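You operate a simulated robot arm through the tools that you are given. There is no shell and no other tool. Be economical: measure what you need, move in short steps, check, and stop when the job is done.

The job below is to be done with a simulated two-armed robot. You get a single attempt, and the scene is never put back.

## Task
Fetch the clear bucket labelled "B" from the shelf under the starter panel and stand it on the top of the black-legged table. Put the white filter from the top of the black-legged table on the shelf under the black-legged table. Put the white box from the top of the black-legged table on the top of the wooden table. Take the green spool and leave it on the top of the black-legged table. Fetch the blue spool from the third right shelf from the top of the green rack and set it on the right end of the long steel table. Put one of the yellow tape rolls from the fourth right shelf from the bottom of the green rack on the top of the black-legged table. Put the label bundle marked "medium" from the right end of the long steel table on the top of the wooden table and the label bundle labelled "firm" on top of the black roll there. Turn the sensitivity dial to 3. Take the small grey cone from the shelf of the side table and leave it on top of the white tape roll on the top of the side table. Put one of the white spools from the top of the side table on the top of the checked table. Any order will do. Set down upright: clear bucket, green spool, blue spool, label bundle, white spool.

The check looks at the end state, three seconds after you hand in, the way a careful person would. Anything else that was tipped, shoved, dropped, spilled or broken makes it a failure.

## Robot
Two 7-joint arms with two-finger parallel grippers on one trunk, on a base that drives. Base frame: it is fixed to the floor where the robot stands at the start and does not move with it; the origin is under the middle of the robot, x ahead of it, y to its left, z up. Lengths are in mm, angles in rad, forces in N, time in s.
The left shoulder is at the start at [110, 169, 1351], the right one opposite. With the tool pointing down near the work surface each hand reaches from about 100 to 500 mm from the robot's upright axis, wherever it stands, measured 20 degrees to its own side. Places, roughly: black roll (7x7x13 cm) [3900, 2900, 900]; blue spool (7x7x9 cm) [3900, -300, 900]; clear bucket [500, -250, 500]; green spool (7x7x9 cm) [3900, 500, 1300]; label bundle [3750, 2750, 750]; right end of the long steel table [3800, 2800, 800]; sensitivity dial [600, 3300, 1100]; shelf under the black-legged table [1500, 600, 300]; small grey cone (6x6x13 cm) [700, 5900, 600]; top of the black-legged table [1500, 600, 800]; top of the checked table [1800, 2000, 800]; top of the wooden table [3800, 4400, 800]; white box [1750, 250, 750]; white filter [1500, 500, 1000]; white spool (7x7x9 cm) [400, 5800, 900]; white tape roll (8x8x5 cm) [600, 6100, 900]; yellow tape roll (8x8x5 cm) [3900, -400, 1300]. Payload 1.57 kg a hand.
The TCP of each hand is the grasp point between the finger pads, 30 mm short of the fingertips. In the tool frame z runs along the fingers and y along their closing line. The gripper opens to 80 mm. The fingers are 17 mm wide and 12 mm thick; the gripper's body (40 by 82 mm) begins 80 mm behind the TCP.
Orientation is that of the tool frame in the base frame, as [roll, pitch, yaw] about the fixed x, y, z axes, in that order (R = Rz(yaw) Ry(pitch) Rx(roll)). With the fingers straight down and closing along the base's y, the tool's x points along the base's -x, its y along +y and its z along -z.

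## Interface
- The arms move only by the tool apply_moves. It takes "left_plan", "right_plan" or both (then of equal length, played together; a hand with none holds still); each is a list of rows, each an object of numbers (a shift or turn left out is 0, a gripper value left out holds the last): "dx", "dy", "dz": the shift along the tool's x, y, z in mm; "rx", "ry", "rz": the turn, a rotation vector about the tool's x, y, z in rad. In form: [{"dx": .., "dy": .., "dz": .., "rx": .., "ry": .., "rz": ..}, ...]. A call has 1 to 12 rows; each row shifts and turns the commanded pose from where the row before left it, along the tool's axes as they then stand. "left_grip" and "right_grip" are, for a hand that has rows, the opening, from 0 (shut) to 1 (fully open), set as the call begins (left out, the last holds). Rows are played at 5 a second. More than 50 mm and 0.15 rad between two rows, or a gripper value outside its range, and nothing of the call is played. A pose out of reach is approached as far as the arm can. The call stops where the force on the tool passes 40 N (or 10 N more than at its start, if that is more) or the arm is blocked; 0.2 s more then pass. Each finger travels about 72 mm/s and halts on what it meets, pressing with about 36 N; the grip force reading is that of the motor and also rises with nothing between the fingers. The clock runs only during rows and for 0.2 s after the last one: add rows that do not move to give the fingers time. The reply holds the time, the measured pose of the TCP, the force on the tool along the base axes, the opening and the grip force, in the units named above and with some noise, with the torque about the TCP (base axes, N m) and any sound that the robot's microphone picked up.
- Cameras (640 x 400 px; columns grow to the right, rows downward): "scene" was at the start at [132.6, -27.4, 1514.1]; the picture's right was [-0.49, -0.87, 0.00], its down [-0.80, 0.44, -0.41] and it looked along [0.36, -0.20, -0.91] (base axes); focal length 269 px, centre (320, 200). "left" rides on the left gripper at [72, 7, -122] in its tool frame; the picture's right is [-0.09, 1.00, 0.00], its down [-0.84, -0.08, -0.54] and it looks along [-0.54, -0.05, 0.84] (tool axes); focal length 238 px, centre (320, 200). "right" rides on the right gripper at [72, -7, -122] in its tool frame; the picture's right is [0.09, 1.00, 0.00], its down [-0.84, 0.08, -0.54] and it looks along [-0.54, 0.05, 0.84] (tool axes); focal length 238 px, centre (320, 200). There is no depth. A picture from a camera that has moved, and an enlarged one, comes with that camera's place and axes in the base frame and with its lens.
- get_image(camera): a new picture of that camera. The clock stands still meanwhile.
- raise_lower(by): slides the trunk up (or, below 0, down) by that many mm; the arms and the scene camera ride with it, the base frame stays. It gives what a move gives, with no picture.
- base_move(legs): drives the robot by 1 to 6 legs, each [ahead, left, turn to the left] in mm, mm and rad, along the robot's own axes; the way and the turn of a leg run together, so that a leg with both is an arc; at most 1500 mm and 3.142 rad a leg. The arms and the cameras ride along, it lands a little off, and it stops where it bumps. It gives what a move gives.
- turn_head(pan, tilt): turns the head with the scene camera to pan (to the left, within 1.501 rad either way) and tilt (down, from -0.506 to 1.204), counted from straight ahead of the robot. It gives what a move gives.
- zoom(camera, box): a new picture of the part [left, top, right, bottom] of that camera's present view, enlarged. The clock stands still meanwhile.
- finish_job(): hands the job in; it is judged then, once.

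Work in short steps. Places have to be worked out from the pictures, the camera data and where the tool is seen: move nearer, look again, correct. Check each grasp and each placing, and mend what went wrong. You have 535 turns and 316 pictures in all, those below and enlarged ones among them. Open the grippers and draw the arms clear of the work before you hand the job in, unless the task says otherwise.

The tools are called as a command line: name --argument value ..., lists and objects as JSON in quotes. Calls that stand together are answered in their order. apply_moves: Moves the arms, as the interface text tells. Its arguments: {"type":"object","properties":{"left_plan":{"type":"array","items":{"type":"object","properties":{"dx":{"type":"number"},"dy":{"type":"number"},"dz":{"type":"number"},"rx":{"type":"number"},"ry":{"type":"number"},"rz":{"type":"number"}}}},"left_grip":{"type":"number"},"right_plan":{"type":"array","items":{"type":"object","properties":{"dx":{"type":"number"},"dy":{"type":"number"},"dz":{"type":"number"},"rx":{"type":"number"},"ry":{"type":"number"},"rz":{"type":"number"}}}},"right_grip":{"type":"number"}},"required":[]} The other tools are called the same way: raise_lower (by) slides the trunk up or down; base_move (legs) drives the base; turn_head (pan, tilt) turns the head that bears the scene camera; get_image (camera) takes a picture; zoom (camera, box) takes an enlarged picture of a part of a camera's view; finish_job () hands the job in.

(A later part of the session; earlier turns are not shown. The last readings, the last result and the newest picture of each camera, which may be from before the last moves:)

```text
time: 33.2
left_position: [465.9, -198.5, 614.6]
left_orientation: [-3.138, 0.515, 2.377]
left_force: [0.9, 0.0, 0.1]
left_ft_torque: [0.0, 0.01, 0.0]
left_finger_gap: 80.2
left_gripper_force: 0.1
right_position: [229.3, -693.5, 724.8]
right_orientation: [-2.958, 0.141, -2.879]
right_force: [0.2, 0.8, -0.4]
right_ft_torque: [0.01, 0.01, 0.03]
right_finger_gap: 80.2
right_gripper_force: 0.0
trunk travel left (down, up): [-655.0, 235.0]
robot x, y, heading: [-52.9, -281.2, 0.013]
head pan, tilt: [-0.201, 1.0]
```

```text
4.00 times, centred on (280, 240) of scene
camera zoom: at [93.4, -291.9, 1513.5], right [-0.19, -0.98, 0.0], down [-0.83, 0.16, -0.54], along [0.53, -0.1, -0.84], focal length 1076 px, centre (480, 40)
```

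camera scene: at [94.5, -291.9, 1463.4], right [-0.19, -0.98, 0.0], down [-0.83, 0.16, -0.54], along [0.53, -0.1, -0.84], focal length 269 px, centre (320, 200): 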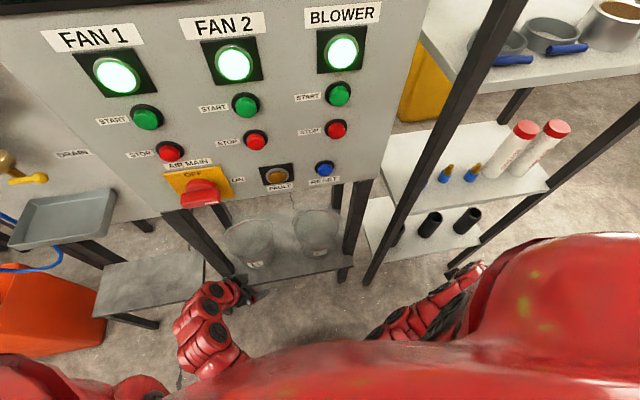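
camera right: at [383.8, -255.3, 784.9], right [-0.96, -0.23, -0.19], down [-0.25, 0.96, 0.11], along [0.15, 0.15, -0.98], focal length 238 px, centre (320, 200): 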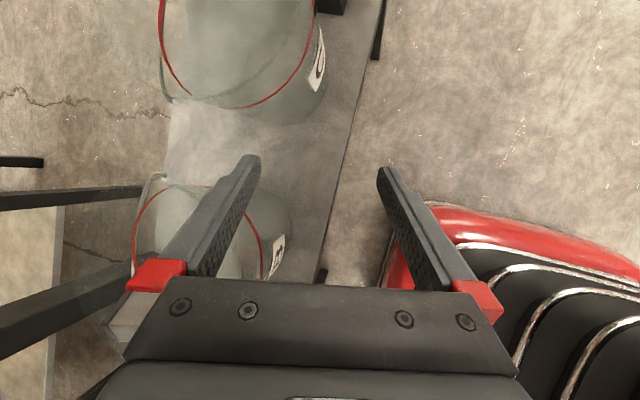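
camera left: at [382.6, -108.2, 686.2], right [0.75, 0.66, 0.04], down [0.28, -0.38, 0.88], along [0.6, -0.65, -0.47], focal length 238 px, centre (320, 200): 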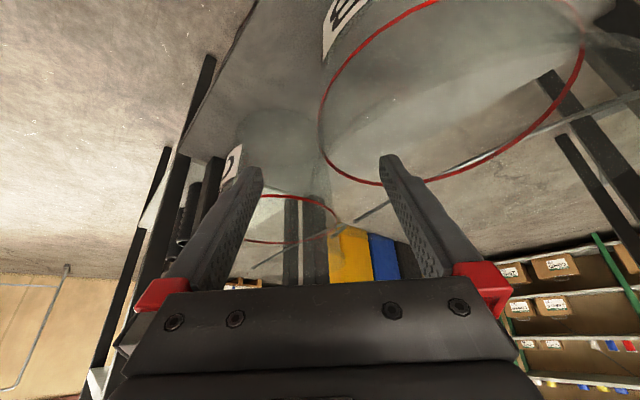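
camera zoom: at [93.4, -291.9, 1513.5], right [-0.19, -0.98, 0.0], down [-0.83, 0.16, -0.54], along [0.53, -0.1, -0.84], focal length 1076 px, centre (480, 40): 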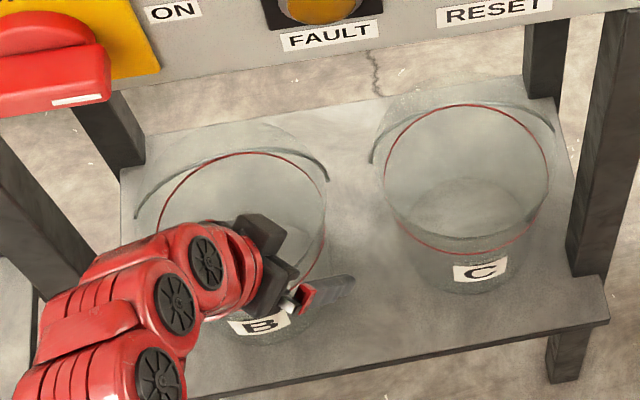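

Straddling again, now centred. Go 30 mm deeper, then close.

apply_moves --left_plan '[{"dx": 14.7, "dz": 26}, {}]'

apply_moves --left_plan '[{}, {}, {}, {}, {}, {}]' --left_grip 0

get_image --camera "left"

```text
time: 33.8
left_position: [467.1, -199.8, 584.8]
left_orientation: [3.142, 0.515, 2.378]
left_force: [0.1, -0.9, 0.8]
left_ft_torque: [0.02, 0.01, -0.02]
left_finger_gap: 80.1
left_gripper_force: 0.0
right_position: [229.9, -693.4, 724.9]
right_orientation: [-2.957, 0.139, -2.877]
right_force: [0.0, -0.3, -1.0]
right_ft_torque: [0.0, 0.01, 0.02]
right_finger_gap: 80.1
right_gripper_force: 0.0
trunk travel left (down, up): [-655.0, 235.0]
robot x, y, heading: [-51.7, -281.6, 0.011]
head pan, tilt: [-0.201, 1.0]
```

```text
time: 35.2
left_position: [466.7, -199.3, 585.7]
left_orientation: [-3.141, 0.512, 2.376]
left_force: [0.9, 0.4, 0.4]
left_ft_torque: [0.1, 0.06, -0.08]
left_finger_gap: 9.6
left_gripper_force: 28.1
right_position: [228.0, -694.4, 724.0]
right_orientation: [-2.959, 0.138, -2.877]
right_force: [-0.5, -0.3, -0.7]
right_ft_torque: [-0.02, 0.02, 0.03]
right_finger_gap: 80.2
right_gripper_force: 0.0
trunk travel left (down, up): [-655.0, 235.0]
robot x, y, heading: [-56.4, -277.8, 0.014]
head pan, tilt: [-0.201, 1.0]
```

```text
282 pictures are left
camera left: at [383.9, -109.4, 655.7], right [0.75, 0.66, 0.04], down [0.28, -0.38, 0.88], along [0.6, -0.65, -0.47], focal length 238 px, centre (320, 200)
```

left: 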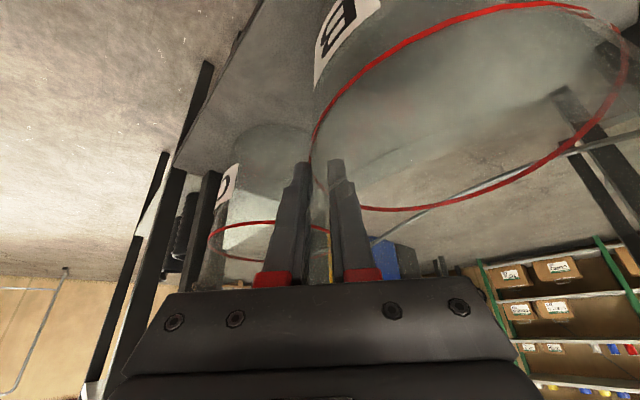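

Deeper hold now, almost no torque. Lift 40 mm gently.

apply_moves --left_plan '[{"dx": -10, "dz": -17.4}, {"dx": -10, "dz": -17.4}, {}]'

zoom --camera "scene" --box '[170, 170, 370, 310]'

```text
time: 36.0
left_position: [467.5, -200.1, 625.3]
left_orientation: [-3.139, 0.513, 2.377]
left_force: [0.0, 0.3, -2.6]
left_ft_torque: [-0.15, 0.15, -0.02]
left_finger_gap: 8.0
left_gripper_force: 26.7
right_position: [228.6, -693.6, 725.9]
right_orientation: [-2.958, 0.137, -2.878]
right_force: [-0.4, 0.9, 0.3]
right_ft_torque: [-0.01, -0.03, 0.01]
right_finger_gap: 80.1
right_gripper_force: 0.1
trunk travel left (down, up): [-655.0, 235.0]
robot x, y, heading: [-53.7, -282.3, 0.012]
head pan, tilt: [-0.201, 1.0]
```

```text
2.86 times, centred on (270, 240) of scene
camera zoom: at [93.9, -291.8, 1513.4], right [-0.19, -0.98, 0.0], down [-0.83, 0.16, -0.54], along [0.53, -0.1, -0.84], focal length 769 px, centre (463, 86)
```

zoom: 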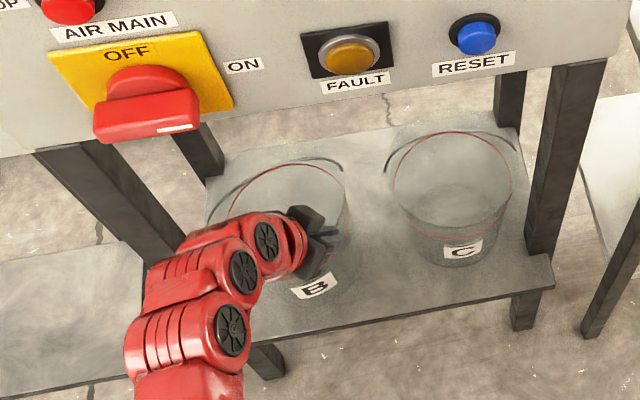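

Load of ~2.6 N: lifted. I raise another 25 mm and back the robot away slowly, then check.

apply_moves --left_plan '[{"dx": -12, "dz": -22}, {}, {}]'

base_move --legs '[[-300, 0, 0]]'

get_image --camera "scene"

get_image --camera "left"

```text
time: 36.8
left_position: [466.0, -199.4, 651.4]
left_orientation: [-3.142, 0.513, 2.378]
left_force: [0.2, -0.2, -2.2]
left_ft_torque: [-0.11, 0.15, 0.01]
left_finger_gap: 8.0
left_gripper_force: 26.8
right_position: [228.3, -693.5, 725.6]
right_orientation: [-2.96, 0.14, -2.878]
right_force: [-0.1, -0.6, 0.1]
right_ft_torque: [-0.01, -0.02, -0.02]
right_finger_gap: 80.3
right_gripper_force: 0.0
trunk travel left (down, up): [-655.0, 235.0]
robot x, y, heading: [-55.1, -277.8, 0.015]
head pan, tilt: [-0.201, 1.0]
```

```text
time: 38.8
left_position: [169.5, -204.5, 651.1]
left_orientation: [-3.139, 0.512, 2.376]
left_force: [-0.1, -0.3, -2.8]
left_ft_torque: [-0.13, 0.12, -0.01]
left_finger_gap: 7.8
left_gripper_force: 27.4
right_position: [-71.1, -698.0, 725.5]
right_orientation: [-2.957, 0.141, -2.879]
right_force: [-0.4, 0.2, 0.2]
right_ft_torque: [0.0, -0.02, 0.02]
right_finger_gap: 79.8
right_gripper_force: 0.0
trunk travel left (down, up): [-655.0, 235.0]
robot x, y, heading: [-351.2, -286.4, 0.011]
head pan, tilt: [-0.201, 1.0]
```

```text
280 pictures are left
camera scene: at [-204.6, -295.6, 1513.5], right [-0.19, -0.98, 0.0], down [-0.83, 0.16, -0.54], along [0.53, -0.1, -0.84], focal length 269 px, centre (320, 200)
```

scene: 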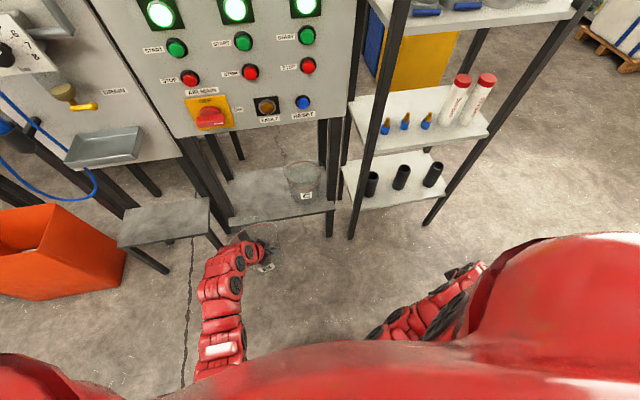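

```text
279 pictures are left
camera left: at [85.9, -114.0, 723.2], right [0.75, 0.66, 0.04], down [0.28, -0.38, 0.88], along [0.6, -0.65, -0.47], focal length 238 px, centre (320, 200)
```

left: 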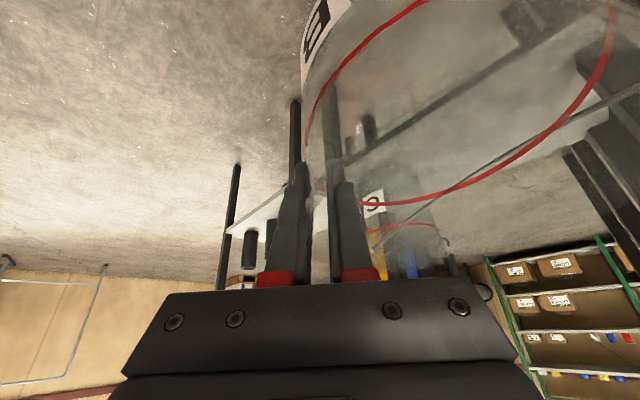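

Bucket B is in hand. Look right and left to choose a route.

turn_head --pan -0.9 --tilt 0.45

get_image --camera "scene"

turn_head --pan 0.5 --tilt 0.45

get_image --camera "scene"

```text
time: 39.9
left_position: [168.8, -204.4, 651.7]
left_orientation: [-3.14, 0.514, 2.375]
left_force: [0.6, 0.4, -3.3]
left_ft_torque: [-0.17, 0.13, -0.02]
left_finger_gap: 8.1
left_gripper_force: 26.8
right_position: [-69.8, -697.1, 724.4]
right_orientation: [-2.957, 0.138, -2.881]
right_force: [0.6, -0.6, 1.0]
right_ft_torque: [-0.03, -0.04, -0.05]
right_finger_gap: 79.9
right_gripper_force: 0.0
trunk travel left (down, up): [-655.0, 235.0]
robot x, y, heading: [-352.1, -285.1, 0.008]
head pan, tilt: [-0.901, 0.45]
```

```text
278 pictures are left
camera scene: at [-214.4, -353.8, 1559.0], right [-0.78, -0.63, 0.0], down [-0.27, 0.34, -0.9], along [0.57, -0.7, -0.44], focal length 269 px, centre (320, 200)
```

scene: 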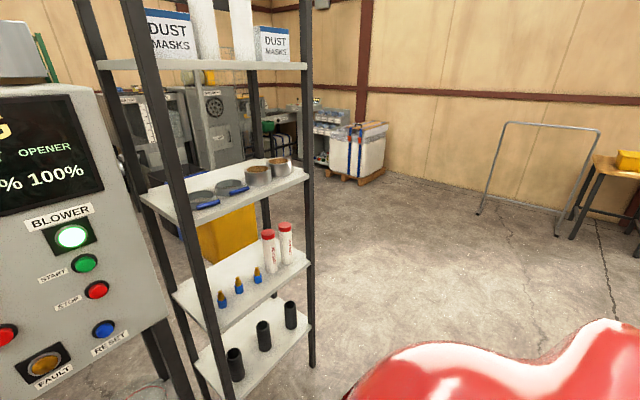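

```text
time: 41.4
left_position: [169.0, -203.7, 651.7]
left_orientation: [-3.14, 0.513, 2.376]
left_force: [-0.6, -0.4, -3.4]
left_ft_torque: [-0.11, 0.11, 0.0]
left_finger_gap: 7.9
left_gripper_force: 26.9
right_position: [-69.7, -696.5, 725.3]
right_orientation: [-2.959, 0.137, -2.88]
right_force: [0.5, 0.1, -0.5]
right_ft_torque: [0.0, 0.0, 0.0]
right_finger_gap: 79.9
right_gripper_force: 0.1
trunk travel left (down, up): [-655.0, 235.0]
robot x, y, heading: [-352.7, -288.1, 0.009]
head pan, tilt: [0.499, 0.45]
```

```text
277 pictures are left
camera scene: at [-191.9, -237.7, 1559.0], right [0.49, -0.87, 0.0], down [-0.38, -0.21, -0.9], along [0.79, 0.44, -0.44], focal length 269 px, centre (320, 200)
```

scene: 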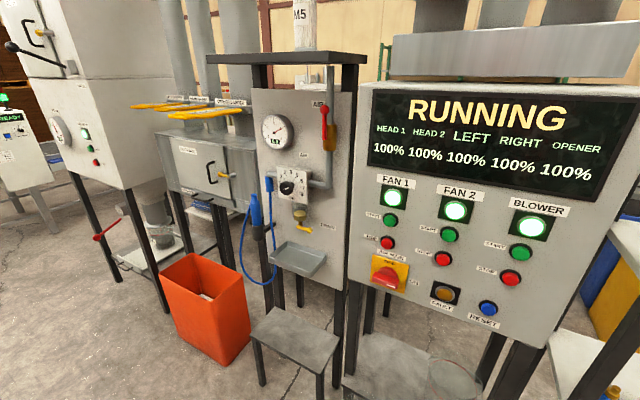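

The right side is open past the rack (right post about y≈-1100). Drive right 1300 then ahead 1300, then look.

base_move --legs '[[0, -1330, 0], [1300, 0, 0]]'

turn_head --pan 0.6 --tilt 0.4

get_image --camera "scene"

```text
time: 54.0
left_position: [1424.1, -1524.3, 651.1]
left_orientation: [-3.14, 0.514, 2.378]
left_force: [0.4, 0.4, -3.8]
left_ft_torque: [-0.14, 0.13, -0.02]
left_finger_gap: 7.3
left_gripper_force: 26.3
right_position: [1185.5, -2016.9, 724.9]
right_orientation: [-2.959, 0.138, -2.882]
right_force: [-0.2, 0.4, 0.7]
right_ft_torque: [0.0, 0.0, -0.02]
right_finger_gap: 79.8
right_gripper_force: 0.2
trunk travel left (down, up): [-655.0, 235.0]
robot x, y, heading: [899.7, -1608.0, 0.009]
head pan, tilt: [0.499, 0.45]
```

```text
time: 54.6
left_position: [1424.1, -1525.4, 651.6]
left_orientation: [-3.14, 0.514, 2.377]
left_force: [0.3, 0.1, -2.4]
left_ft_torque: [-0.14, 0.17, 0.0]
left_finger_gap: 7.3
left_gripper_force: 26.4
right_position: [1185.1, -2018.6, 725.8]
right_orientation: [-2.957, 0.142, -2.88]
right_force: [-0.4, -0.5, -0.6]
right_ft_torque: [0.02, 0.0, -0.02]
right_finger_gap: 79.9
right_gripper_force: 0.0
trunk travel left (down, up): [-655.0, 235.0]
robot x, y, heading: [902.0, -1605.7, 0.007]
head pan, tilt: [0.6, 0.4]
```

```text
276 pictures are left
camera scene: at [1058.6, -1549.5, 1563.7], right [0.57, -0.82, 0.0], down [-0.32, -0.22, -0.92], along [0.76, 0.53, -0.39], focal length 269 px, centre (320, 200)
```

scene: 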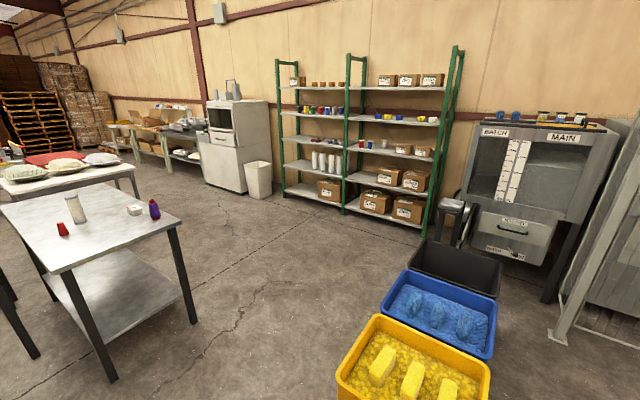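

Great overview: the black-legged table's near edge is at y≈80, x≈1200–1730. I'll approach it from the −y side, facing +y.

base_move --legs '[[350, 0, 0], [0, 0, 1.56]]'

turn_head --pan 0 --tilt 0.5

get_image --camera "scene"

```text
time: 55.9
left_position: [1502.2, -1528.2, 645.1]
left_orientation: [-3.11, 0.496, 2.379]
left_force: [-17.1, -2.6, -7.9]
left_ft_torque: [-0.3, 0.92, 0.44]
left_finger_gap: 15.3
left_gripper_force: 31.0
right_position: [1271.7, -2017.9, 723.8]
right_orientation: [-2.957, 0.139, -2.882]
right_force: [0.0, 0.8, -0.7]
right_ft_torque: [0.02, -0.02, 0.0]
right_finger_gap: 80.1
right_gripper_force: 0.1
trunk travel left (down, up): [-655.0, 235.0]
robot x, y, heading: [991.0, -1606.4, 0.009]
head pan, tilt: [0.6, 0.4]
stopped in leg 1: the force on the tool passed its limit at 66 N (the readings are from after the stop); the commanded pose is now the measured one
```

```text
time: 56.9
left_position: [1502.7, -1528.3, 646.9]
left_orientation: [-3.114, 0.499, 2.379]
left_force: [-33.3, -9.1, -11.1]
left_ft_torque: [-0.65, 1.79, 0.44]
left_finger_gap: 15.4
left_gripper_force: 30.7
right_position: [1270.7, -2017.1, 725.1]
right_orientation: [-2.957, 0.138, -2.884]
right_force: [-0.2, -0.3, -0.5]
right_ft_torque: [0.01, -0.01, 0.02]
right_finger_gap: 80.2
right_gripper_force: 0.0
trunk travel left (down, up): [-655.0, 235.0]
robot x, y, heading: [992.5, -1602.8, 0.006]
head pan, tilt: [0.0, 0.499]
```

```text
275 pictures are left
camera scene: at [1158.7, -1602.2, 1554.8], right [0.01, -1.0, 0.0], down [-0.48, 0.0, -0.88], along [0.88, 0.01, -0.48], focal length 269 px, centre (320, 200)
```

scene: 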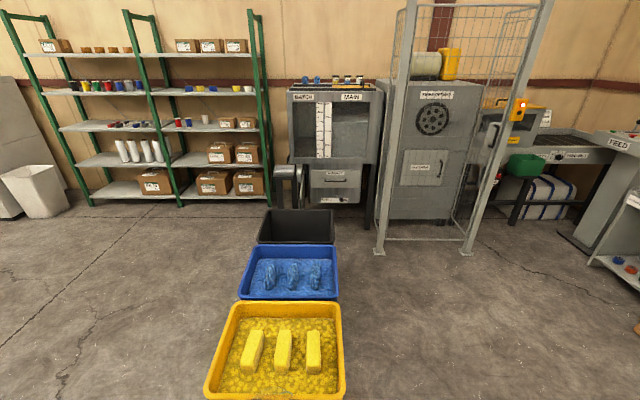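

The bucket touched the yellow bin (it is taller than I thought). Back off straight.

base_move --legs '[[-150, 0, 0]]'

turn_head --pan 0.1 --tilt 0.8

get_image --camera "scene"

get_image --camera "left"

```text
time: 58.2
left_position: [1351.0, -1528.5, 648.6]
left_orientation: [-3.121, 0.503, 2.377]
left_force: [0.3, 0.6, -2.2]
left_ft_torque: [-0.16, 0.15, 0.02]
left_finger_gap: 5.2
left_gripper_force: 24.8
right_position: [1116.0, -2020.6, 724.3]
right_orientation: [-2.956, 0.139, -2.885]
right_force: [0.2, 0.9, -0.2]
right_ft_torque: [0.02, 0.01, 0.0]
right_finger_gap: 80.2
right_gripper_force: 0.1
trunk travel left (down, up): [-655.0, 235.0]
robot x, y, heading: [837.2, -1602.2, 0.006]
head pan, tilt: [0.0, 0.499]
```

```text
time: 59.0
left_position: [1351.0, -1529.3, 646.8]
left_orientation: [-3.119, 0.501, 2.375]
left_force: [-0.8, -0.2, -3.3]
left_ft_torque: [-0.09, 0.16, -0.04]
left_finger_gap: 5.0
left_gripper_force: 25.3
right_position: [1117.0, -2018.7, 725.3]
right_orientation: [-2.956, 0.137, -2.885]
right_force: [0.7, -0.9, -0.6]
right_ft_torque: [0.01, 0.04, 0.01]
right_finger_gap: 79.8
right_gripper_force: 0.0
trunk travel left (down, up): [-655.0, 235.0]
robot x, y, heading: [838.4, -1605.5, 0.006]
head pan, tilt: [0.099, 0.799]
```

```text
274 pictures are left
camera scene: at [996.7, -1594.8, 1528.6], right [0.1, -0.99, 0.0], down [-0.71, -0.07, -0.7], along [0.69, 0.07, -0.72], focal length 269 px, centre (320, 200)
```

scene: 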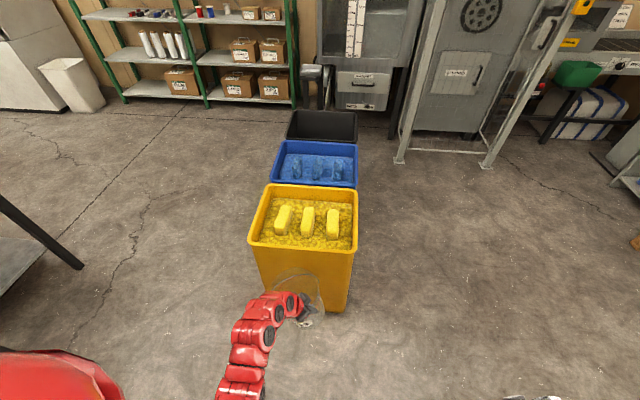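

```text
273 pictures are left
camera left: at [1270.9, -1437.9, 720.1], right [0.76, 0.65, 0.02], down [0.29, -0.37, 0.88], along [0.58, -0.66, -0.48], focal length 238 px, centre (320, 200)
```

left: 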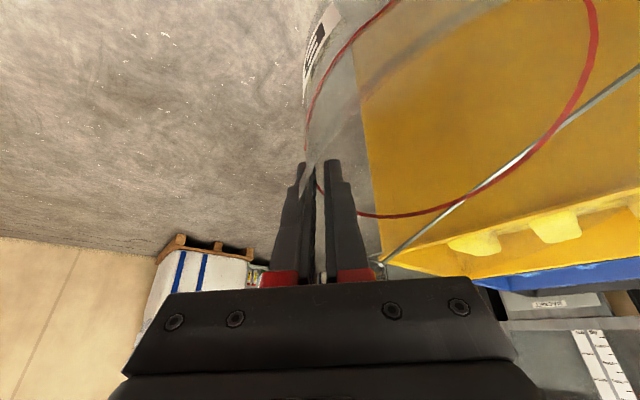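

The bin seems unmoved (its rear corner re-measures the same), top at z≈608. I raise the trunk 225 mm (needed for the table too) so everything clears the bins, then advance and turn.

raise_lower --by 225

base_move --legs '[[330, 0, 0], [0, 0, 1.56]]'

turn_head --pan 0 --tilt 0.5

get_image --camera "scene"

```text
time: 61.4
left_position: [1352.1, -1529.7, 871.5]
left_orientation: [-3.119, 0.502, 2.376]
left_force: [1.0, -0.9, -2.7]
left_ft_torque: [-0.11, 0.16, 0.01]
left_finger_gap: 4.8
left_gripper_force: 24.5
right_position: [1117.2, -2019.4, 949.4]
right_orientation: [-2.956, 0.138, -2.885]
right_force: [0.4, -0.1, -0.7]
right_ft_torque: [-0.03, -0.02, -0.04]
right_finger_gap: 80.0
right_gripper_force: 0.1
trunk travel left (down, up): [-880.0, 10.0]
robot x, y, heading: [836.8, -1606.6, 0.003]
head pan, tilt: [0.099, 0.799]
```

```text
time: 67.4
left_position: [1081.9, -1088.9, 871.6]
left_orientation: [-3.119, 0.503, -2.32]
left_force: [-0.6, 0.4, -4.1]
left_ft_torque: [-0.13, -0.07, -0.01]
left_finger_gap: 4.7
left_gripper_force: 25.0
right_position: [1574.2, -1316.4, 949.9]
right_orientation: [-2.956, 0.138, -1.301]
right_force: [-1.0, 0.6, -0.9]
right_ft_torque: [0.0, -0.04, 0.02]
right_finger_gap: 80.2
right_gripper_force: 0.1
trunk travel left (down, up): [-880.0, 10.0]
robot x, y, heading: [1165.9, -1602.9, 1.592]
head pan, tilt: [0.099, 0.799]
```

```text
time: 68.2
left_position: [1081.4, -1088.8, 872.2]
left_orientation: [-3.119, 0.503, -2.322]
left_force: [0.8, 0.4, -2.7]
left_ft_torque: [-0.12, -0.09, 0.02]
left_finger_gap: 4.6
left_gripper_force: 24.9
right_position: [1574.9, -1316.0, 950.0]
right_orientation: [-2.956, 0.137, -1.3]
right_force: [-0.1, -0.1, -0.9]
right_ft_torque: [-0.02, -0.02, 0.04]
right_finger_gap: 79.9
right_gripper_force: 0.0
trunk travel left (down, up): [-880.0, 10.0]
robot x, y, heading: [1164.0, -1606.4, 1.593]
head pan, tilt: [0.0, 0.499]
```

```text
272 pictures are left
camera scene: at [1161.3, -1430.0, 1779.5], right [1.0, 0.02, 0.0], down [0.01, -0.48, -0.88], along [-0.02, 0.88, -0.48], focal length 269 px, centre (320, 200)
```

scene: 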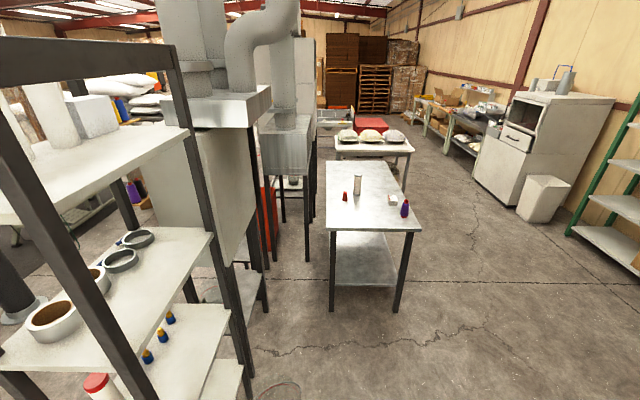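

Table clearly visible; top at roughly z≈770–800. I raise the left hand 140 mm so the bucket clears the table, and zoom on the items.

apply_moves --left_plan '[{"dx": -17, "dz": -30.7}, {"dx": -17, "dz": -30.7}, {"dx": -17, "dz": -30.7}, {"dx": -17, "dz": -30.7}, {}]'

zoom --camera "scene" --box '[300, 140, 460, 260]'

```text
time: 69.4
left_position: [1077.3, -1086.7, 1013.0]
left_orientation: [-3.119, 0.501, -2.321]
left_force: [0.7, 0.6, -2.6]
left_ft_torque: [-0.16, -0.11, 0.01]
left_finger_gap: 4.5
left_gripper_force: 24.5
right_position: [1573.8, -1315.3, 950.2]
right_orientation: [-2.957, 0.138, -1.301]
right_force: [-0.1, -0.7, -0.3]
right_ft_torque: [-0.02, 0.01, -0.01]
right_finger_gap: 80.1
right_gripper_force: 0.0
trunk travel left (down, up): [-880.0, 10.0]
robot x, y, heading: [1169.2, -1605.1, 1.59]
head pan, tilt: [0.0, 0.499]
```

```text
3.33 times, centred on (380, 200) of scene
camera zoom: at [1161.3, -1429.8, 1779.5], right [1.0, 0.02, 0.0], down [0.01, -0.48, -0.88], along [-0.02, 0.88, -0.48], focal length 897 px, centre (120, 200)
```

zoom: 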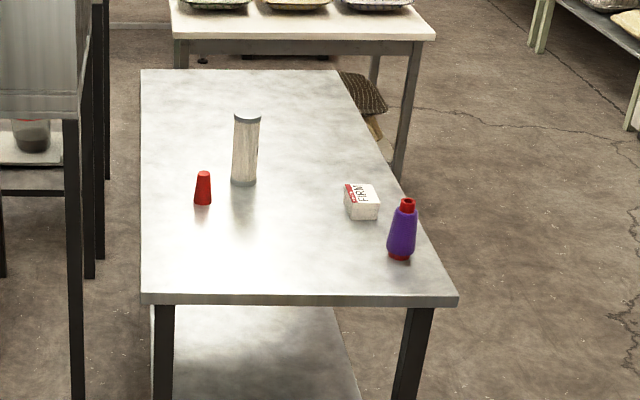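

Filter, red cone-ish bottle, white "FIRM"-marked box and purple bottle are on the table; the near-left area is free. Drive closer, ahead first, then diagonal.

base_move --legs '[[700, 0, 0], [350, -325, -0.02]]'

turn_head --pan 0.2 --tilt 0.9

get_image --camera "scene"

```text
time: 75.7
left_position: [1365.5, -30.0, 1014.4]
left_orientation: [-3.12, 0.502, -2.318]
left_force: [0.1, -0.2, -3.1]
left_ft_torque: [-0.15, -0.14, -0.02]
left_finger_gap: 4.7
left_gripper_force: 25.1
right_position: [1862.1, -255.9, 949.7]
right_orientation: [-2.956, 0.141, -1.297]
right_force: [0.8, 0.1, 0.2]
right_ft_torque: [-0.01, 0.04, 0.01]
right_finger_gap: 80.0
right_gripper_force: 0.0
trunk travel left (down, up): [-880.0, 10.0]
robot x, y, heading: [1455.1, -540.9, 1.593]
head pan, tilt: [0.0, 0.499]
```

```text
time: 76.6
left_position: [1365.2, -28.3, 1013.3]
left_orientation: [-3.12, 0.502, -2.318]
left_force: [-0.1, 0.2, -2.7]
left_ft_torque: [-0.14, -0.16, 0.02]
left_finger_gap: 4.7
left_gripper_force: 25.0
right_position: [1862.4, -255.8, 950.6]
right_orientation: [-2.957, 0.14, -1.297]
right_force: [0.8, -0.3, 0.2]
right_ft_torque: [-0.01, 0.03, 0.01]
right_finger_gap: 80.3
right_gripper_force: 0.0
trunk travel left (down, up): [-880.0, 10.0]
robot x, y, heading: [1453.8, -545.5, 1.597]
head pan, tilt: [0.201, 0.901]
```

```text
270 pictures are left
camera scene: at [1435.0, -389.4, 1745.8], right [0.97, 0.22, 0.0], down [0.17, -0.76, -0.62], along [-0.14, 0.61, -0.78], focal length 269 px, centre (320, 200)
```

scene: 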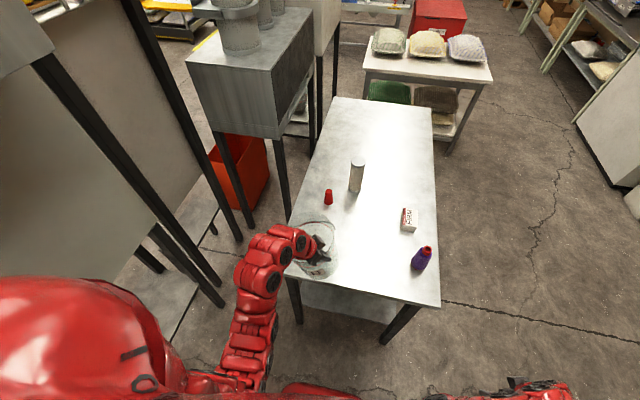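

Move 160 ahead and 55 right so that the bucket is over the near-left part of the table.

base_move --legs '[[160, -55, -0.02]]'

get_image --camera "scene"

get_image --camera "left"

```text
time: 78.0
left_position: [1430.5, 132.5, 1013.2]
left_orientation: [-3.118, 0.502, -2.34]
left_force: [0.0, -1.0, -3.0]
left_ft_torque: [-0.15, -0.15, 0.02]
left_finger_gap: 4.4
left_gripper_force: 24.6
right_position: [1920.8, -105.5, 950.8]
right_orientation: [-2.957, 0.138, -1.319]
right_force: [-0.3, 0.0, -0.8]
right_ft_torque: [0.0, -0.01, -0.01]
right_finger_gap: 80.1
right_gripper_force: 0.0
trunk travel left (down, up): [-880.0, 10.0]
robot x, y, heading: [1508.8, -385.8, 1.571]
head pan, tilt: [0.201, 0.901]
```

```text
269 pictures are left
camera scene: at [1491.6, -230.0, 1745.9], right [0.98, 0.2, 0.0], down [0.16, -0.77, -0.62], along [-0.12, 0.61, -0.78], focal length 269 px, centre (320, 200)
```

scene: 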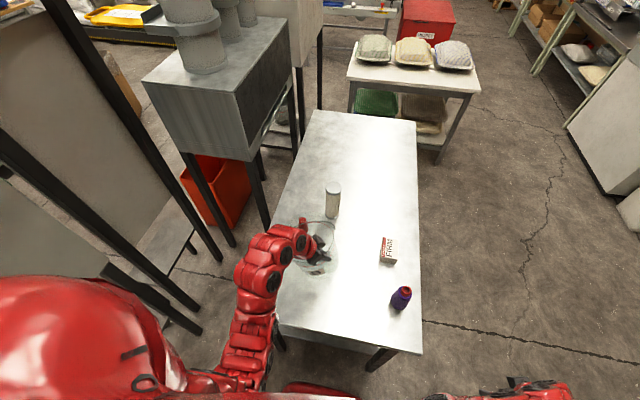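

```text
268 pictures are left
camera left: at [1339.1, 52.1, 1086.4], right [-0.65, 0.76, 0.03], down [0.38, 0.29, 0.88], along [0.66, 0.58, -0.48], focal length 238 px, centre (320, 200)
```

left: 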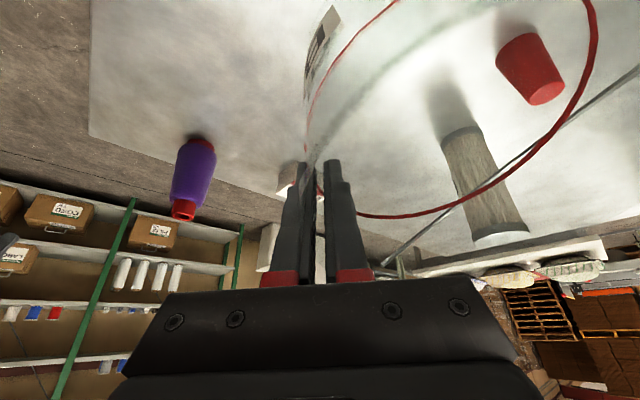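

The bucket would land close to the red item; I shift back 55 and right 40 first, then lower gradually.

base_move --legs '[[-55, -40, 0]]'

apply_moves --left_plan '[{"dx": 4.8, "dz": 8.8}, {"dx": 4.8, "dz": 8.8}, {"dx": 4.8, "dz": 8.8}, {}]'

get_image --camera "left"

zoom --camera "scene" --box '[220, 160, 420, 310]'

```text
time: 79.0
left_position: [1467.6, 80.6, 1010.8]
left_orientation: [-3.118, 0.501, -2.339]
left_force: [0.1, -0.3, -3.0]
left_ft_torque: [-0.14, -0.13, -0.01]
left_finger_gap: 4.7
left_gripper_force: 25.2
right_position: [1960.5, -158.6, 950.8]
right_orientation: [-2.956, 0.138, -1.319]
right_force: [-0.3, 0.3, 0.7]
right_ft_torque: [-0.03, -0.01, 0.02]
right_finger_gap: 79.9
right_gripper_force: 0.0
trunk travel left (down, up): [-880.0, 10.0]
robot x, y, heading: [1546.7, -436.3, 1.577]
head pan, tilt: [0.201, 0.901]
```

```text
time: 80.0
left_position: [1470.8, 79.4, 983.0]
left_orientation: [-3.121, 0.502, -2.341]
left_force: [5.5, 1.8, 12.5]
left_ft_torque: [0.47, 0.42, -0.24]
left_finger_gap: 5.9
left_gripper_force: 26.4
right_position: [1961.8, -160.3, 950.0]
right_orientation: [-2.957, 0.14, -1.315]
right_force: [0.2, 0.9, -0.1]
right_ft_torque: [-0.02, 0.01, -0.02]
right_finger_gap: 80.0
right_gripper_force: 0.1
trunk travel left (down, up): [-880.0, 10.0]
robot x, y, heading: [1546.3, -437.3, 1.575]
head pan, tilt: [0.201, 0.901]
```

```text
267 pictures are left
camera left: at [1379.4, -1.4, 1056.5], right [-0.65, 0.76, 0.03], down [0.38, 0.29, 0.88], along [0.66, 0.58, -0.48], focal length 238 px, centre (320, 200)
```

left: 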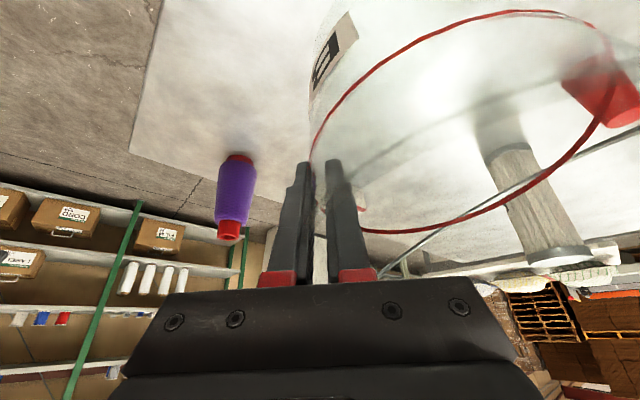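

```text
2.67 times, centred on (320, 235) of scene
camera zoom: at [1532.5, -283.9, 1745.8], right [0.98, 0.2, 0.0], down [0.16, -0.77, -0.62], along [-0.13, 0.61, -0.78], focal length 717 px, centre (320, 107)
```

zoom: 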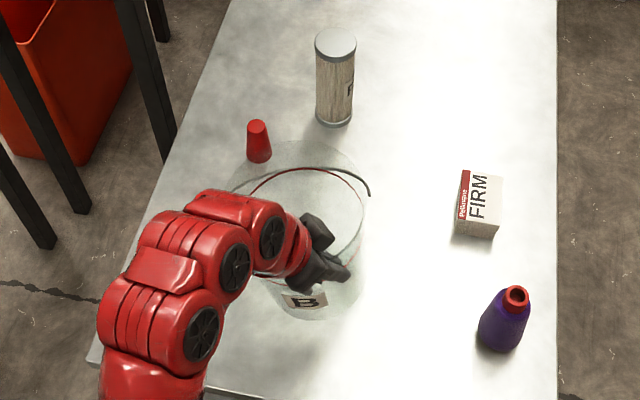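

Contact with the table (12.5 N up). Release.

apply_moves --left_plan '[{}, {}, {}, {}, {}]' --left_grip 0.7

get_image --camera "left"

zoom --camera "scene" --box '[220, 160, 420, 310]'

```text
time: 81.2
left_position: [1469.7, 79.3, 983.5]
left_orientation: [-3.119, 0.5, -2.341]
left_force: [-0.8, -0.3, -0.5]
left_ft_torque: [0.0, 0.0, -0.02]
left_finger_gap: 56.0
left_gripper_force: 0.1
right_position: [1962.5, -158.5, 949.5]
right_orientation: [-2.957, 0.139, -1.318]
right_force: [0.1, 0.1, -0.1]
right_ft_torque: [0.01, -0.02, 0.01]
right_finger_gap: 79.9
right_gripper_force: 0.1
trunk travel left (down, up): [-880.0, 10.0]
robot x, y, heading: [1548.2, -439.3, 1.574]
head pan, tilt: [0.201, 0.901]
```

```text
265 pictures are left
camera left: at [1378.7, -0.7, 1056.0], right [-0.65, 0.76, 0.02], down [0.38, 0.29, 0.88], along [0.66, 0.58, -0.48], focal length 238 px, centre (320, 200)
```

left: 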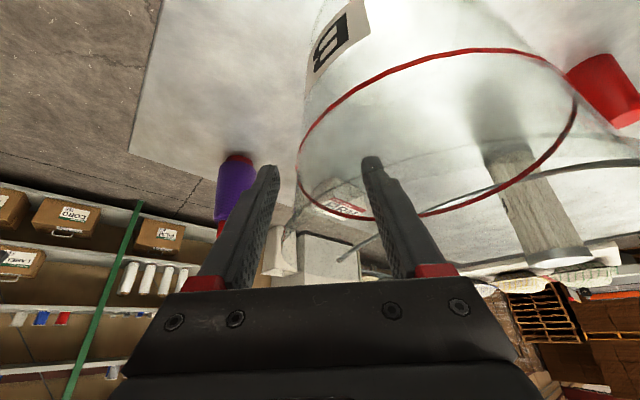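

```text
2.67 times, centred on (320, 235) of scene
camera zoom: at [1531.6, -282.2, 1745.7], right [0.98, 0.2, 0.0], down [0.16, -0.77, -0.62], along [-0.12, 0.61, -0.78], focal length 717 px, centre (320, 107)
```

zoom: 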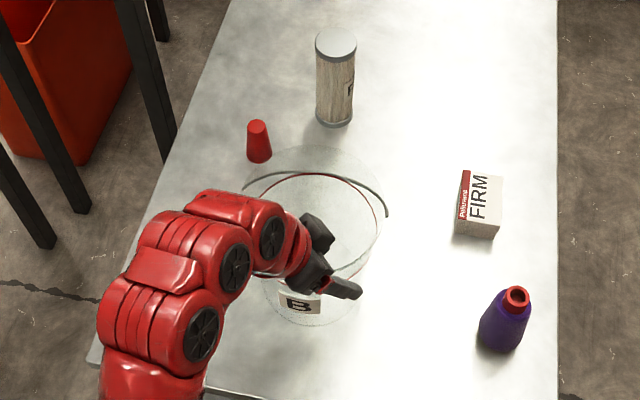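

Upright on the table. Withdraw the hand straight up.

apply_moves --left_plan '[{"dx": -19, "dz": -35}, {"dx": -19, "dz": -35}, {"dx": -14, "dz": -26}]'

get_image --camera "scene"

```text
time: 82.0
left_position: [1468.9, 81.9, 1091.8]
left_orientation: [-3.12, 0.499, -2.339]
left_force: [0.0, 0.0, -0.2]
left_ft_torque: [0.02, 0.04, 0.03]
left_finger_gap: 56.0
left_gripper_force: 0.1
right_position: [1961.5, -158.2, 951.1]
right_orientation: [-2.957, 0.139, -1.319]
right_force: [0.3, -1.2, 0.2]
right_ft_torque: [0.05, 0.01, 0.02]
right_finger_gap: 80.0
right_gripper_force: 0.0
trunk travel left (down, up): [-880.0, 10.0]
robot x, y, heading: [1547.5, -436.0, 1.571]
head pan, tilt: [0.201, 0.901]
```

```text
263 pictures are left
camera scene: at [1531.0, -281.7, 1745.7], right [0.98, 0.2, 0.0], down [0.16, -0.77, -0.62], along [-0.12, 0.61, -0.78], focal length 269 px, centre (320, 200)
```

scene: 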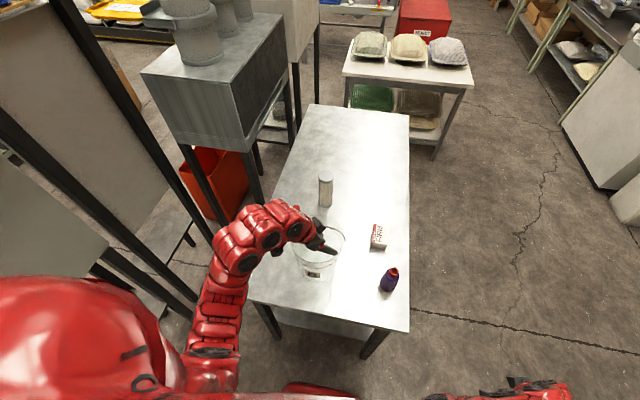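

Bucket done. Next filter and box: approach the table from its +x side, facing −x. Back out, go right, ahead and turn left.

base_move --legs '[[-250, 0, 0], [0, -750, 0], [1050, 0, 0], [0, 0, 1.57]]'

turn_head --pan 0 --tilt 0.8

get_image --camera "scene"

```text
time: 96.4
left_position: [1795.3, 287.2, 1092.7]
left_orientation: [-3.118, 0.501, -0.785]
left_force: [-1.4, -0.3, 0.0]
left_ft_torque: [0.0, 0.02, 0.0]
left_finger_gap: 56.1
left_gripper_force: 0.1
right_position: [2041.9, 774.0, 950.1]
right_orientation: [-2.957, 0.138, 0.237]
right_force: [0.1, 0.1, -0.5]
right_ft_torque: [0.04, 0.03, 0.03]
right_finger_gap: 80.0
right_gripper_force: 0.0
trunk travel left (down, up): [-880.0, 10.0]
robot x, y, heading: [2312.5, 356.7, 3.128]
head pan, tilt: [0.201, 0.901]
```

```text
time: 97.1
left_position: [1794.3, 285.8, 1092.1]
left_orientation: [-3.117, 0.502, -0.784]
left_force: [0.8, -0.6, 0.3]
left_ft_torque: [-0.01, 0.03, 0.0]
left_finger_gap: 56.3
left_gripper_force: 0.1
right_position: [2040.9, 775.3, 949.5]
right_orientation: [-2.956, 0.14, 0.237]
right_force: [0.2, -0.4, 0.5]
right_ft_torque: [0.03, 0.03, -0.04]
right_finger_gap: 80.2
right_gripper_force: 0.0
trunk travel left (down, up): [-880.0, 10.0]
robot x, y, heading: [2318.0, 358.8, 3.13]
head pan, tilt: [0.0, 0.799]
```

```text
262 pictures are left
camera scene: at [2153.3, 360.2, 1753.6], right [0.01, 1.0, 0.0], down [0.72, -0.01, -0.7], along [-0.7, 0.01, -0.72], focal length 269 px, centre (320, 200)
```

scene: 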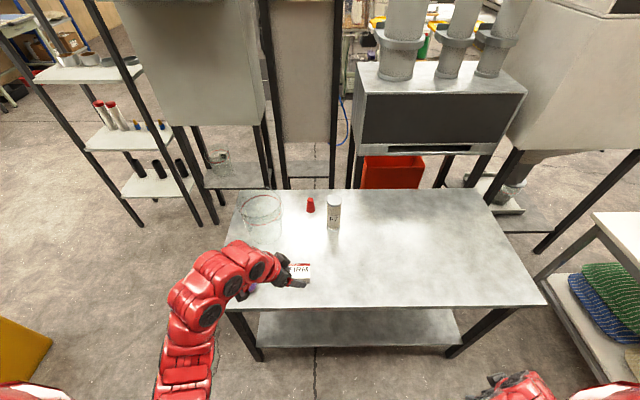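

Table edge at x≈1742; filter base ≈[1386,430], box ≈[1640,290]. Lower the trunk 150 and re-pose: left hand vertical, right hand tilted 1.0 rad forward.

raise_lower --by -150

apply_moves --left_plan '[{"ry": 0.1}, {"ry": 0.1}, {"ry": 0.1}, {"ry": 0.1}, {"ry": 0.1}, {"rz": -0.112}, {"rz": -0.112}, {"rz": -0.112}, {"rz": -0.112}, {"rz": -0.112}, {"rz": -0.112}, {"rz": -0.112}]' --right_plan '[{"dx": -37, "dy": 21, "rx": -0.093, "rz": 0.04}, {"dx": -37, "dy": 21, "rx": -0.092, "rz": 0.04}, {"dx": -37, "dy": 21, "rz": 0.04}, {"dx": -37, "dy": 21, "rz": 0.04}, {"dx": -37, "dy": 21, "rz": 0.04}, {"dx": -37, "dy": 21, "rz": 0.04}, {"ry": -0.143}, {"ry": -0.143}, {"ry": -0.143}, {"ry": -0.143}, {"ry": -0.143}, {"ry": -0.143}]'

get_image --camera "scene"

get_image --camera "right"

```text
time: 98.9
left_position: [1793.5, 287.0, 943.6]
left_orientation: [-3.118, 0.501, -0.78]
left_force: [0.2, 0.2, 0.3]
left_ft_torque: [0.01, -0.01, -0.01]
left_finger_gap: 56.2
left_gripper_force: 0.0
right_position: [2040.0, 775.6, 799.4]
right_orientation: [-2.957, 0.14, 0.237]
right_force: [0.8, 0.3, 0.5]
right_ft_torque: [0.0, 0.02, 0.0]
right_finger_gap: 79.9
right_gripper_force: 0.0
trunk travel left (down, up): [-730.0, 160.0]
robot x, y, heading: [2317.2, 356.0, 3.13]
head pan, tilt: [0.0, 0.799]
```

```text
time: 101.5
left_position: [1801.7, 288.0, 917.2]
left_orientation: [-3.122, -0.008, -0.008]
left_force: [-0.5, -0.4, -0.3]
left_ft_torque: [-0.05, 0.0, -0.02]
left_finger_gap: 56.4
left_gripper_force: 0.0
left hand out of reach, approached as far as the arm can: row 5
right_position: [1839.7, 619.7, 827.8]
right_orientation: [3.078, 1.001, -0.054]
right_force: [-0.3, -1.6, 0.4]
right_ft_torque: [0.01, -0.02, -0.01]
right_finger_gap: 79.9
right_gripper_force: 0.0
trunk travel left (down, up): [-730.0, 160.0]
robot x, y, heading: [2315.7, 355.2, 3.13]
head pan, tilt: [0.0, 0.799]
```

```text
261 pictures are left
camera scene: at [2153.8, 360.4, 1603.7], right [0.01, 1.0, 0.0], down [0.72, -0.01, -0.7], along [-0.7, 0.01, -0.72], focal length 269 px, centre (320, 200)
```

scene: 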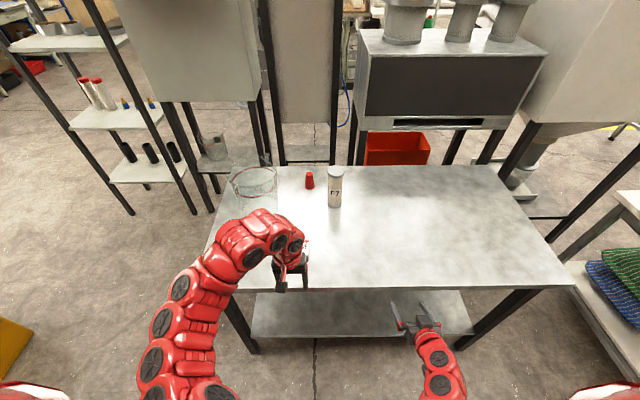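

```text
260 pictures are left
camera right: at [1983.0, 627.1, 830.7], right [0.05, -1.0, -0.04], down [0.01, -0.04, 1.0], along [-1.0, -0.05, 0.0], focal length 238 px, centre (320, 200)
```

right: 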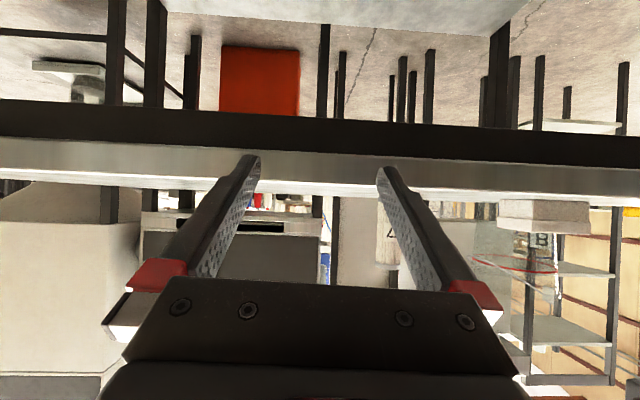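

Table top z≈795; the filter (≈200 mm tall) stands near [1375,428]. Raise and shift the right hand in line with the filter, pull the left hand back and up, then drive closer.

apply_moves --right_plan '[{"dx": -27, "dz": -17, "rx": 0.06}, {"dx": -27, "dz": -17}, {"dx": -26, "dz": -17}, {"dy": 48}, {"dy": 48}, {"dy": 48}, {"dy": 48}]' --left_plan '[{"dx": 30, "dz": -20}, {"dx": 30, "dz": -20}, {"dz": -20}, {"dy": 30}, {"dy": 30}, {"dy": 30}, {}]'

base_move --legs '[[100, 0, 0]]'

get_image --camera "right"

get_image --camera "scene"

```text
time: 103.1
left_position: [1799.3, 196.5, 915.7]
left_orientation: [-3.128, -0.011, -0.011]
left_force: [1.0, 0.6, 1.7]
left_ft_torque: [0.02, -0.03, 0.0]
left_finger_gap: 55.9
left_gripper_force: 0.0
left hand out of reach, approached as far as the arm can: row 1, 2, 3
right_position: [1839.5, 425.8, 869.0]
right_orientation: [3.138, 0.996, -0.055]
right_force: [0.2, -0.4, -0.2]
right_ft_torque: [0.01, 0.01, 0.0]
right_finger_gap: 80.3
right_gripper_force: 0.0
right hand out of reach, approached as far as the arm can: row 3, 4
trunk travel left (down, up): [-730.0, 160.0]
robot x, y, heading: [2314.1, 359.7, 3.126]
head pan, tilt: [0.0, 0.799]
```

```text
time: 104.2
left_position: [1697.9, 198.6, 915.4]
left_orientation: [-3.128, -0.009, -0.011]
left_force: [-0.5, -0.5, -0.8]
left_ft_torque: [0.05, -0.02, 0.04]
left_finger_gap: 55.9
left_gripper_force: 0.0
right_position: [1738.9, 429.1, 869.1]
right_orientation: [3.139, 0.998, -0.052]
right_force: [-0.3, -0.3, 0.9]
right_ft_torque: [0.0, 0.0, -0.06]
right_finger_gap: 80.0
right_gripper_force: 0.1
trunk travel left (down, up): [-730.0, 160.0]
robot x, y, heading: [2216.2, 358.6, 3.124]
head pan, tilt: [0.0, 0.799]
```

```text
259 pictures are left
camera right: at [1880.7, 428.2, 873.2], right [0.0, -1.0, -0.08], down [0.0, -0.08, 1.0], along [-1.0, 0.0, 0.0], focal length 238 px, centre (320, 200)
```

right: 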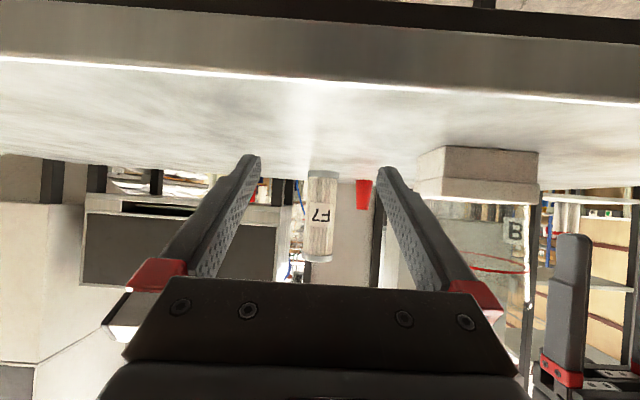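

```text
258 pictures are left
camera scene: at [2052.4, 361.8, 1603.6], right [0.01, 1.0, 0.0], down [0.72, -0.01, -0.7], along [-0.7, 0.01, -0.72], focal length 269 px, centre (320, 200)
```

scene: 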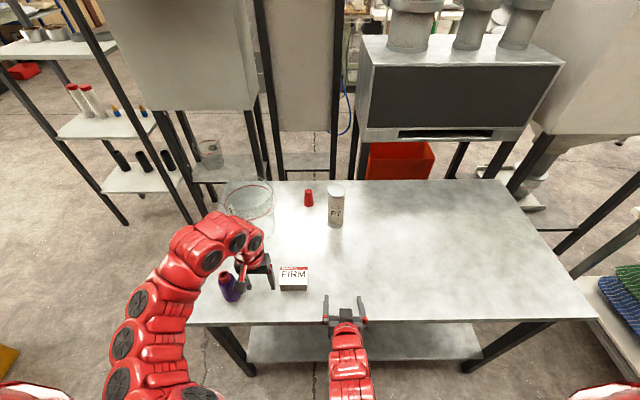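

The left hand is close to the purple bottle; raise the trunk 60 mm (which also puts the right hand at the wanted height).

raise_lower --by 60

base_move --legs '[[90, 0, 0]]'

get_image --camera "scene"

```text
time: 105.2
left_position: [1697.9, 198.7, 974.8]
left_orientation: [-3.125, -0.011, -0.011]
left_force: [0.5, -1.2, 0.0]
left_ft_torque: [-0.02, -0.03, -0.03]
left_finger_gap: 56.1
left_gripper_force: 0.0
right_position: [1738.3, 428.6, 929.9]
right_orientation: [3.138, 0.999, -0.052]
right_force: [0.3, -0.3, 0.0]
right_ft_torque: [-0.02, 0.02, -0.02]
right_finger_gap: 80.0
right_gripper_force: 0.0
trunk travel left (down, up): [-790.0, 100.0]
robot x, y, heading: [2212.7, 356.8, 3.124]
head pan, tilt: [0.0, 0.799]
```

```text
time: 106.3
left_position: [1609.4, 201.1, 973.8]
left_orientation: [-3.125, -0.011, -0.013]
left_force: [-0.6, 0.0, 0.1]
left_ft_torque: [-0.01, -0.04, 0.01]
left_finger_gap: 56.1
left_gripper_force: 0.1
right_position: [1647.4, 431.1, 929.3]
right_orientation: [3.139, 0.998, -0.053]
right_force: [0.3, 0.8, 0.4]
right_ft_torque: [0.0, -0.02, -0.01]
right_finger_gap: 80.0
right_gripper_force: 0.0
trunk travel left (down, up): [-790.0, 100.0]
robot x, y, heading: [2125.1, 358.5, 3.128]
head pan, tilt: [0.0, 0.799]
```

```text
257 pictures are left
camera scene: at [1963.0, 363.2, 1663.6], right [0.01, 1.0, 0.0], down [0.72, -0.01, -0.7], along [-0.7, 0.01, -0.72], focal length 269 px, centre (320, 200)
```

scene: 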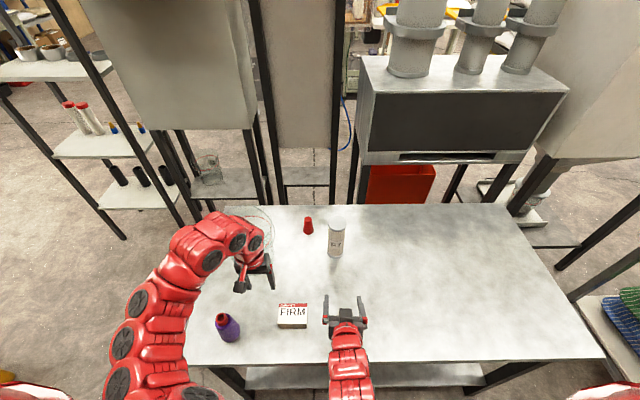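

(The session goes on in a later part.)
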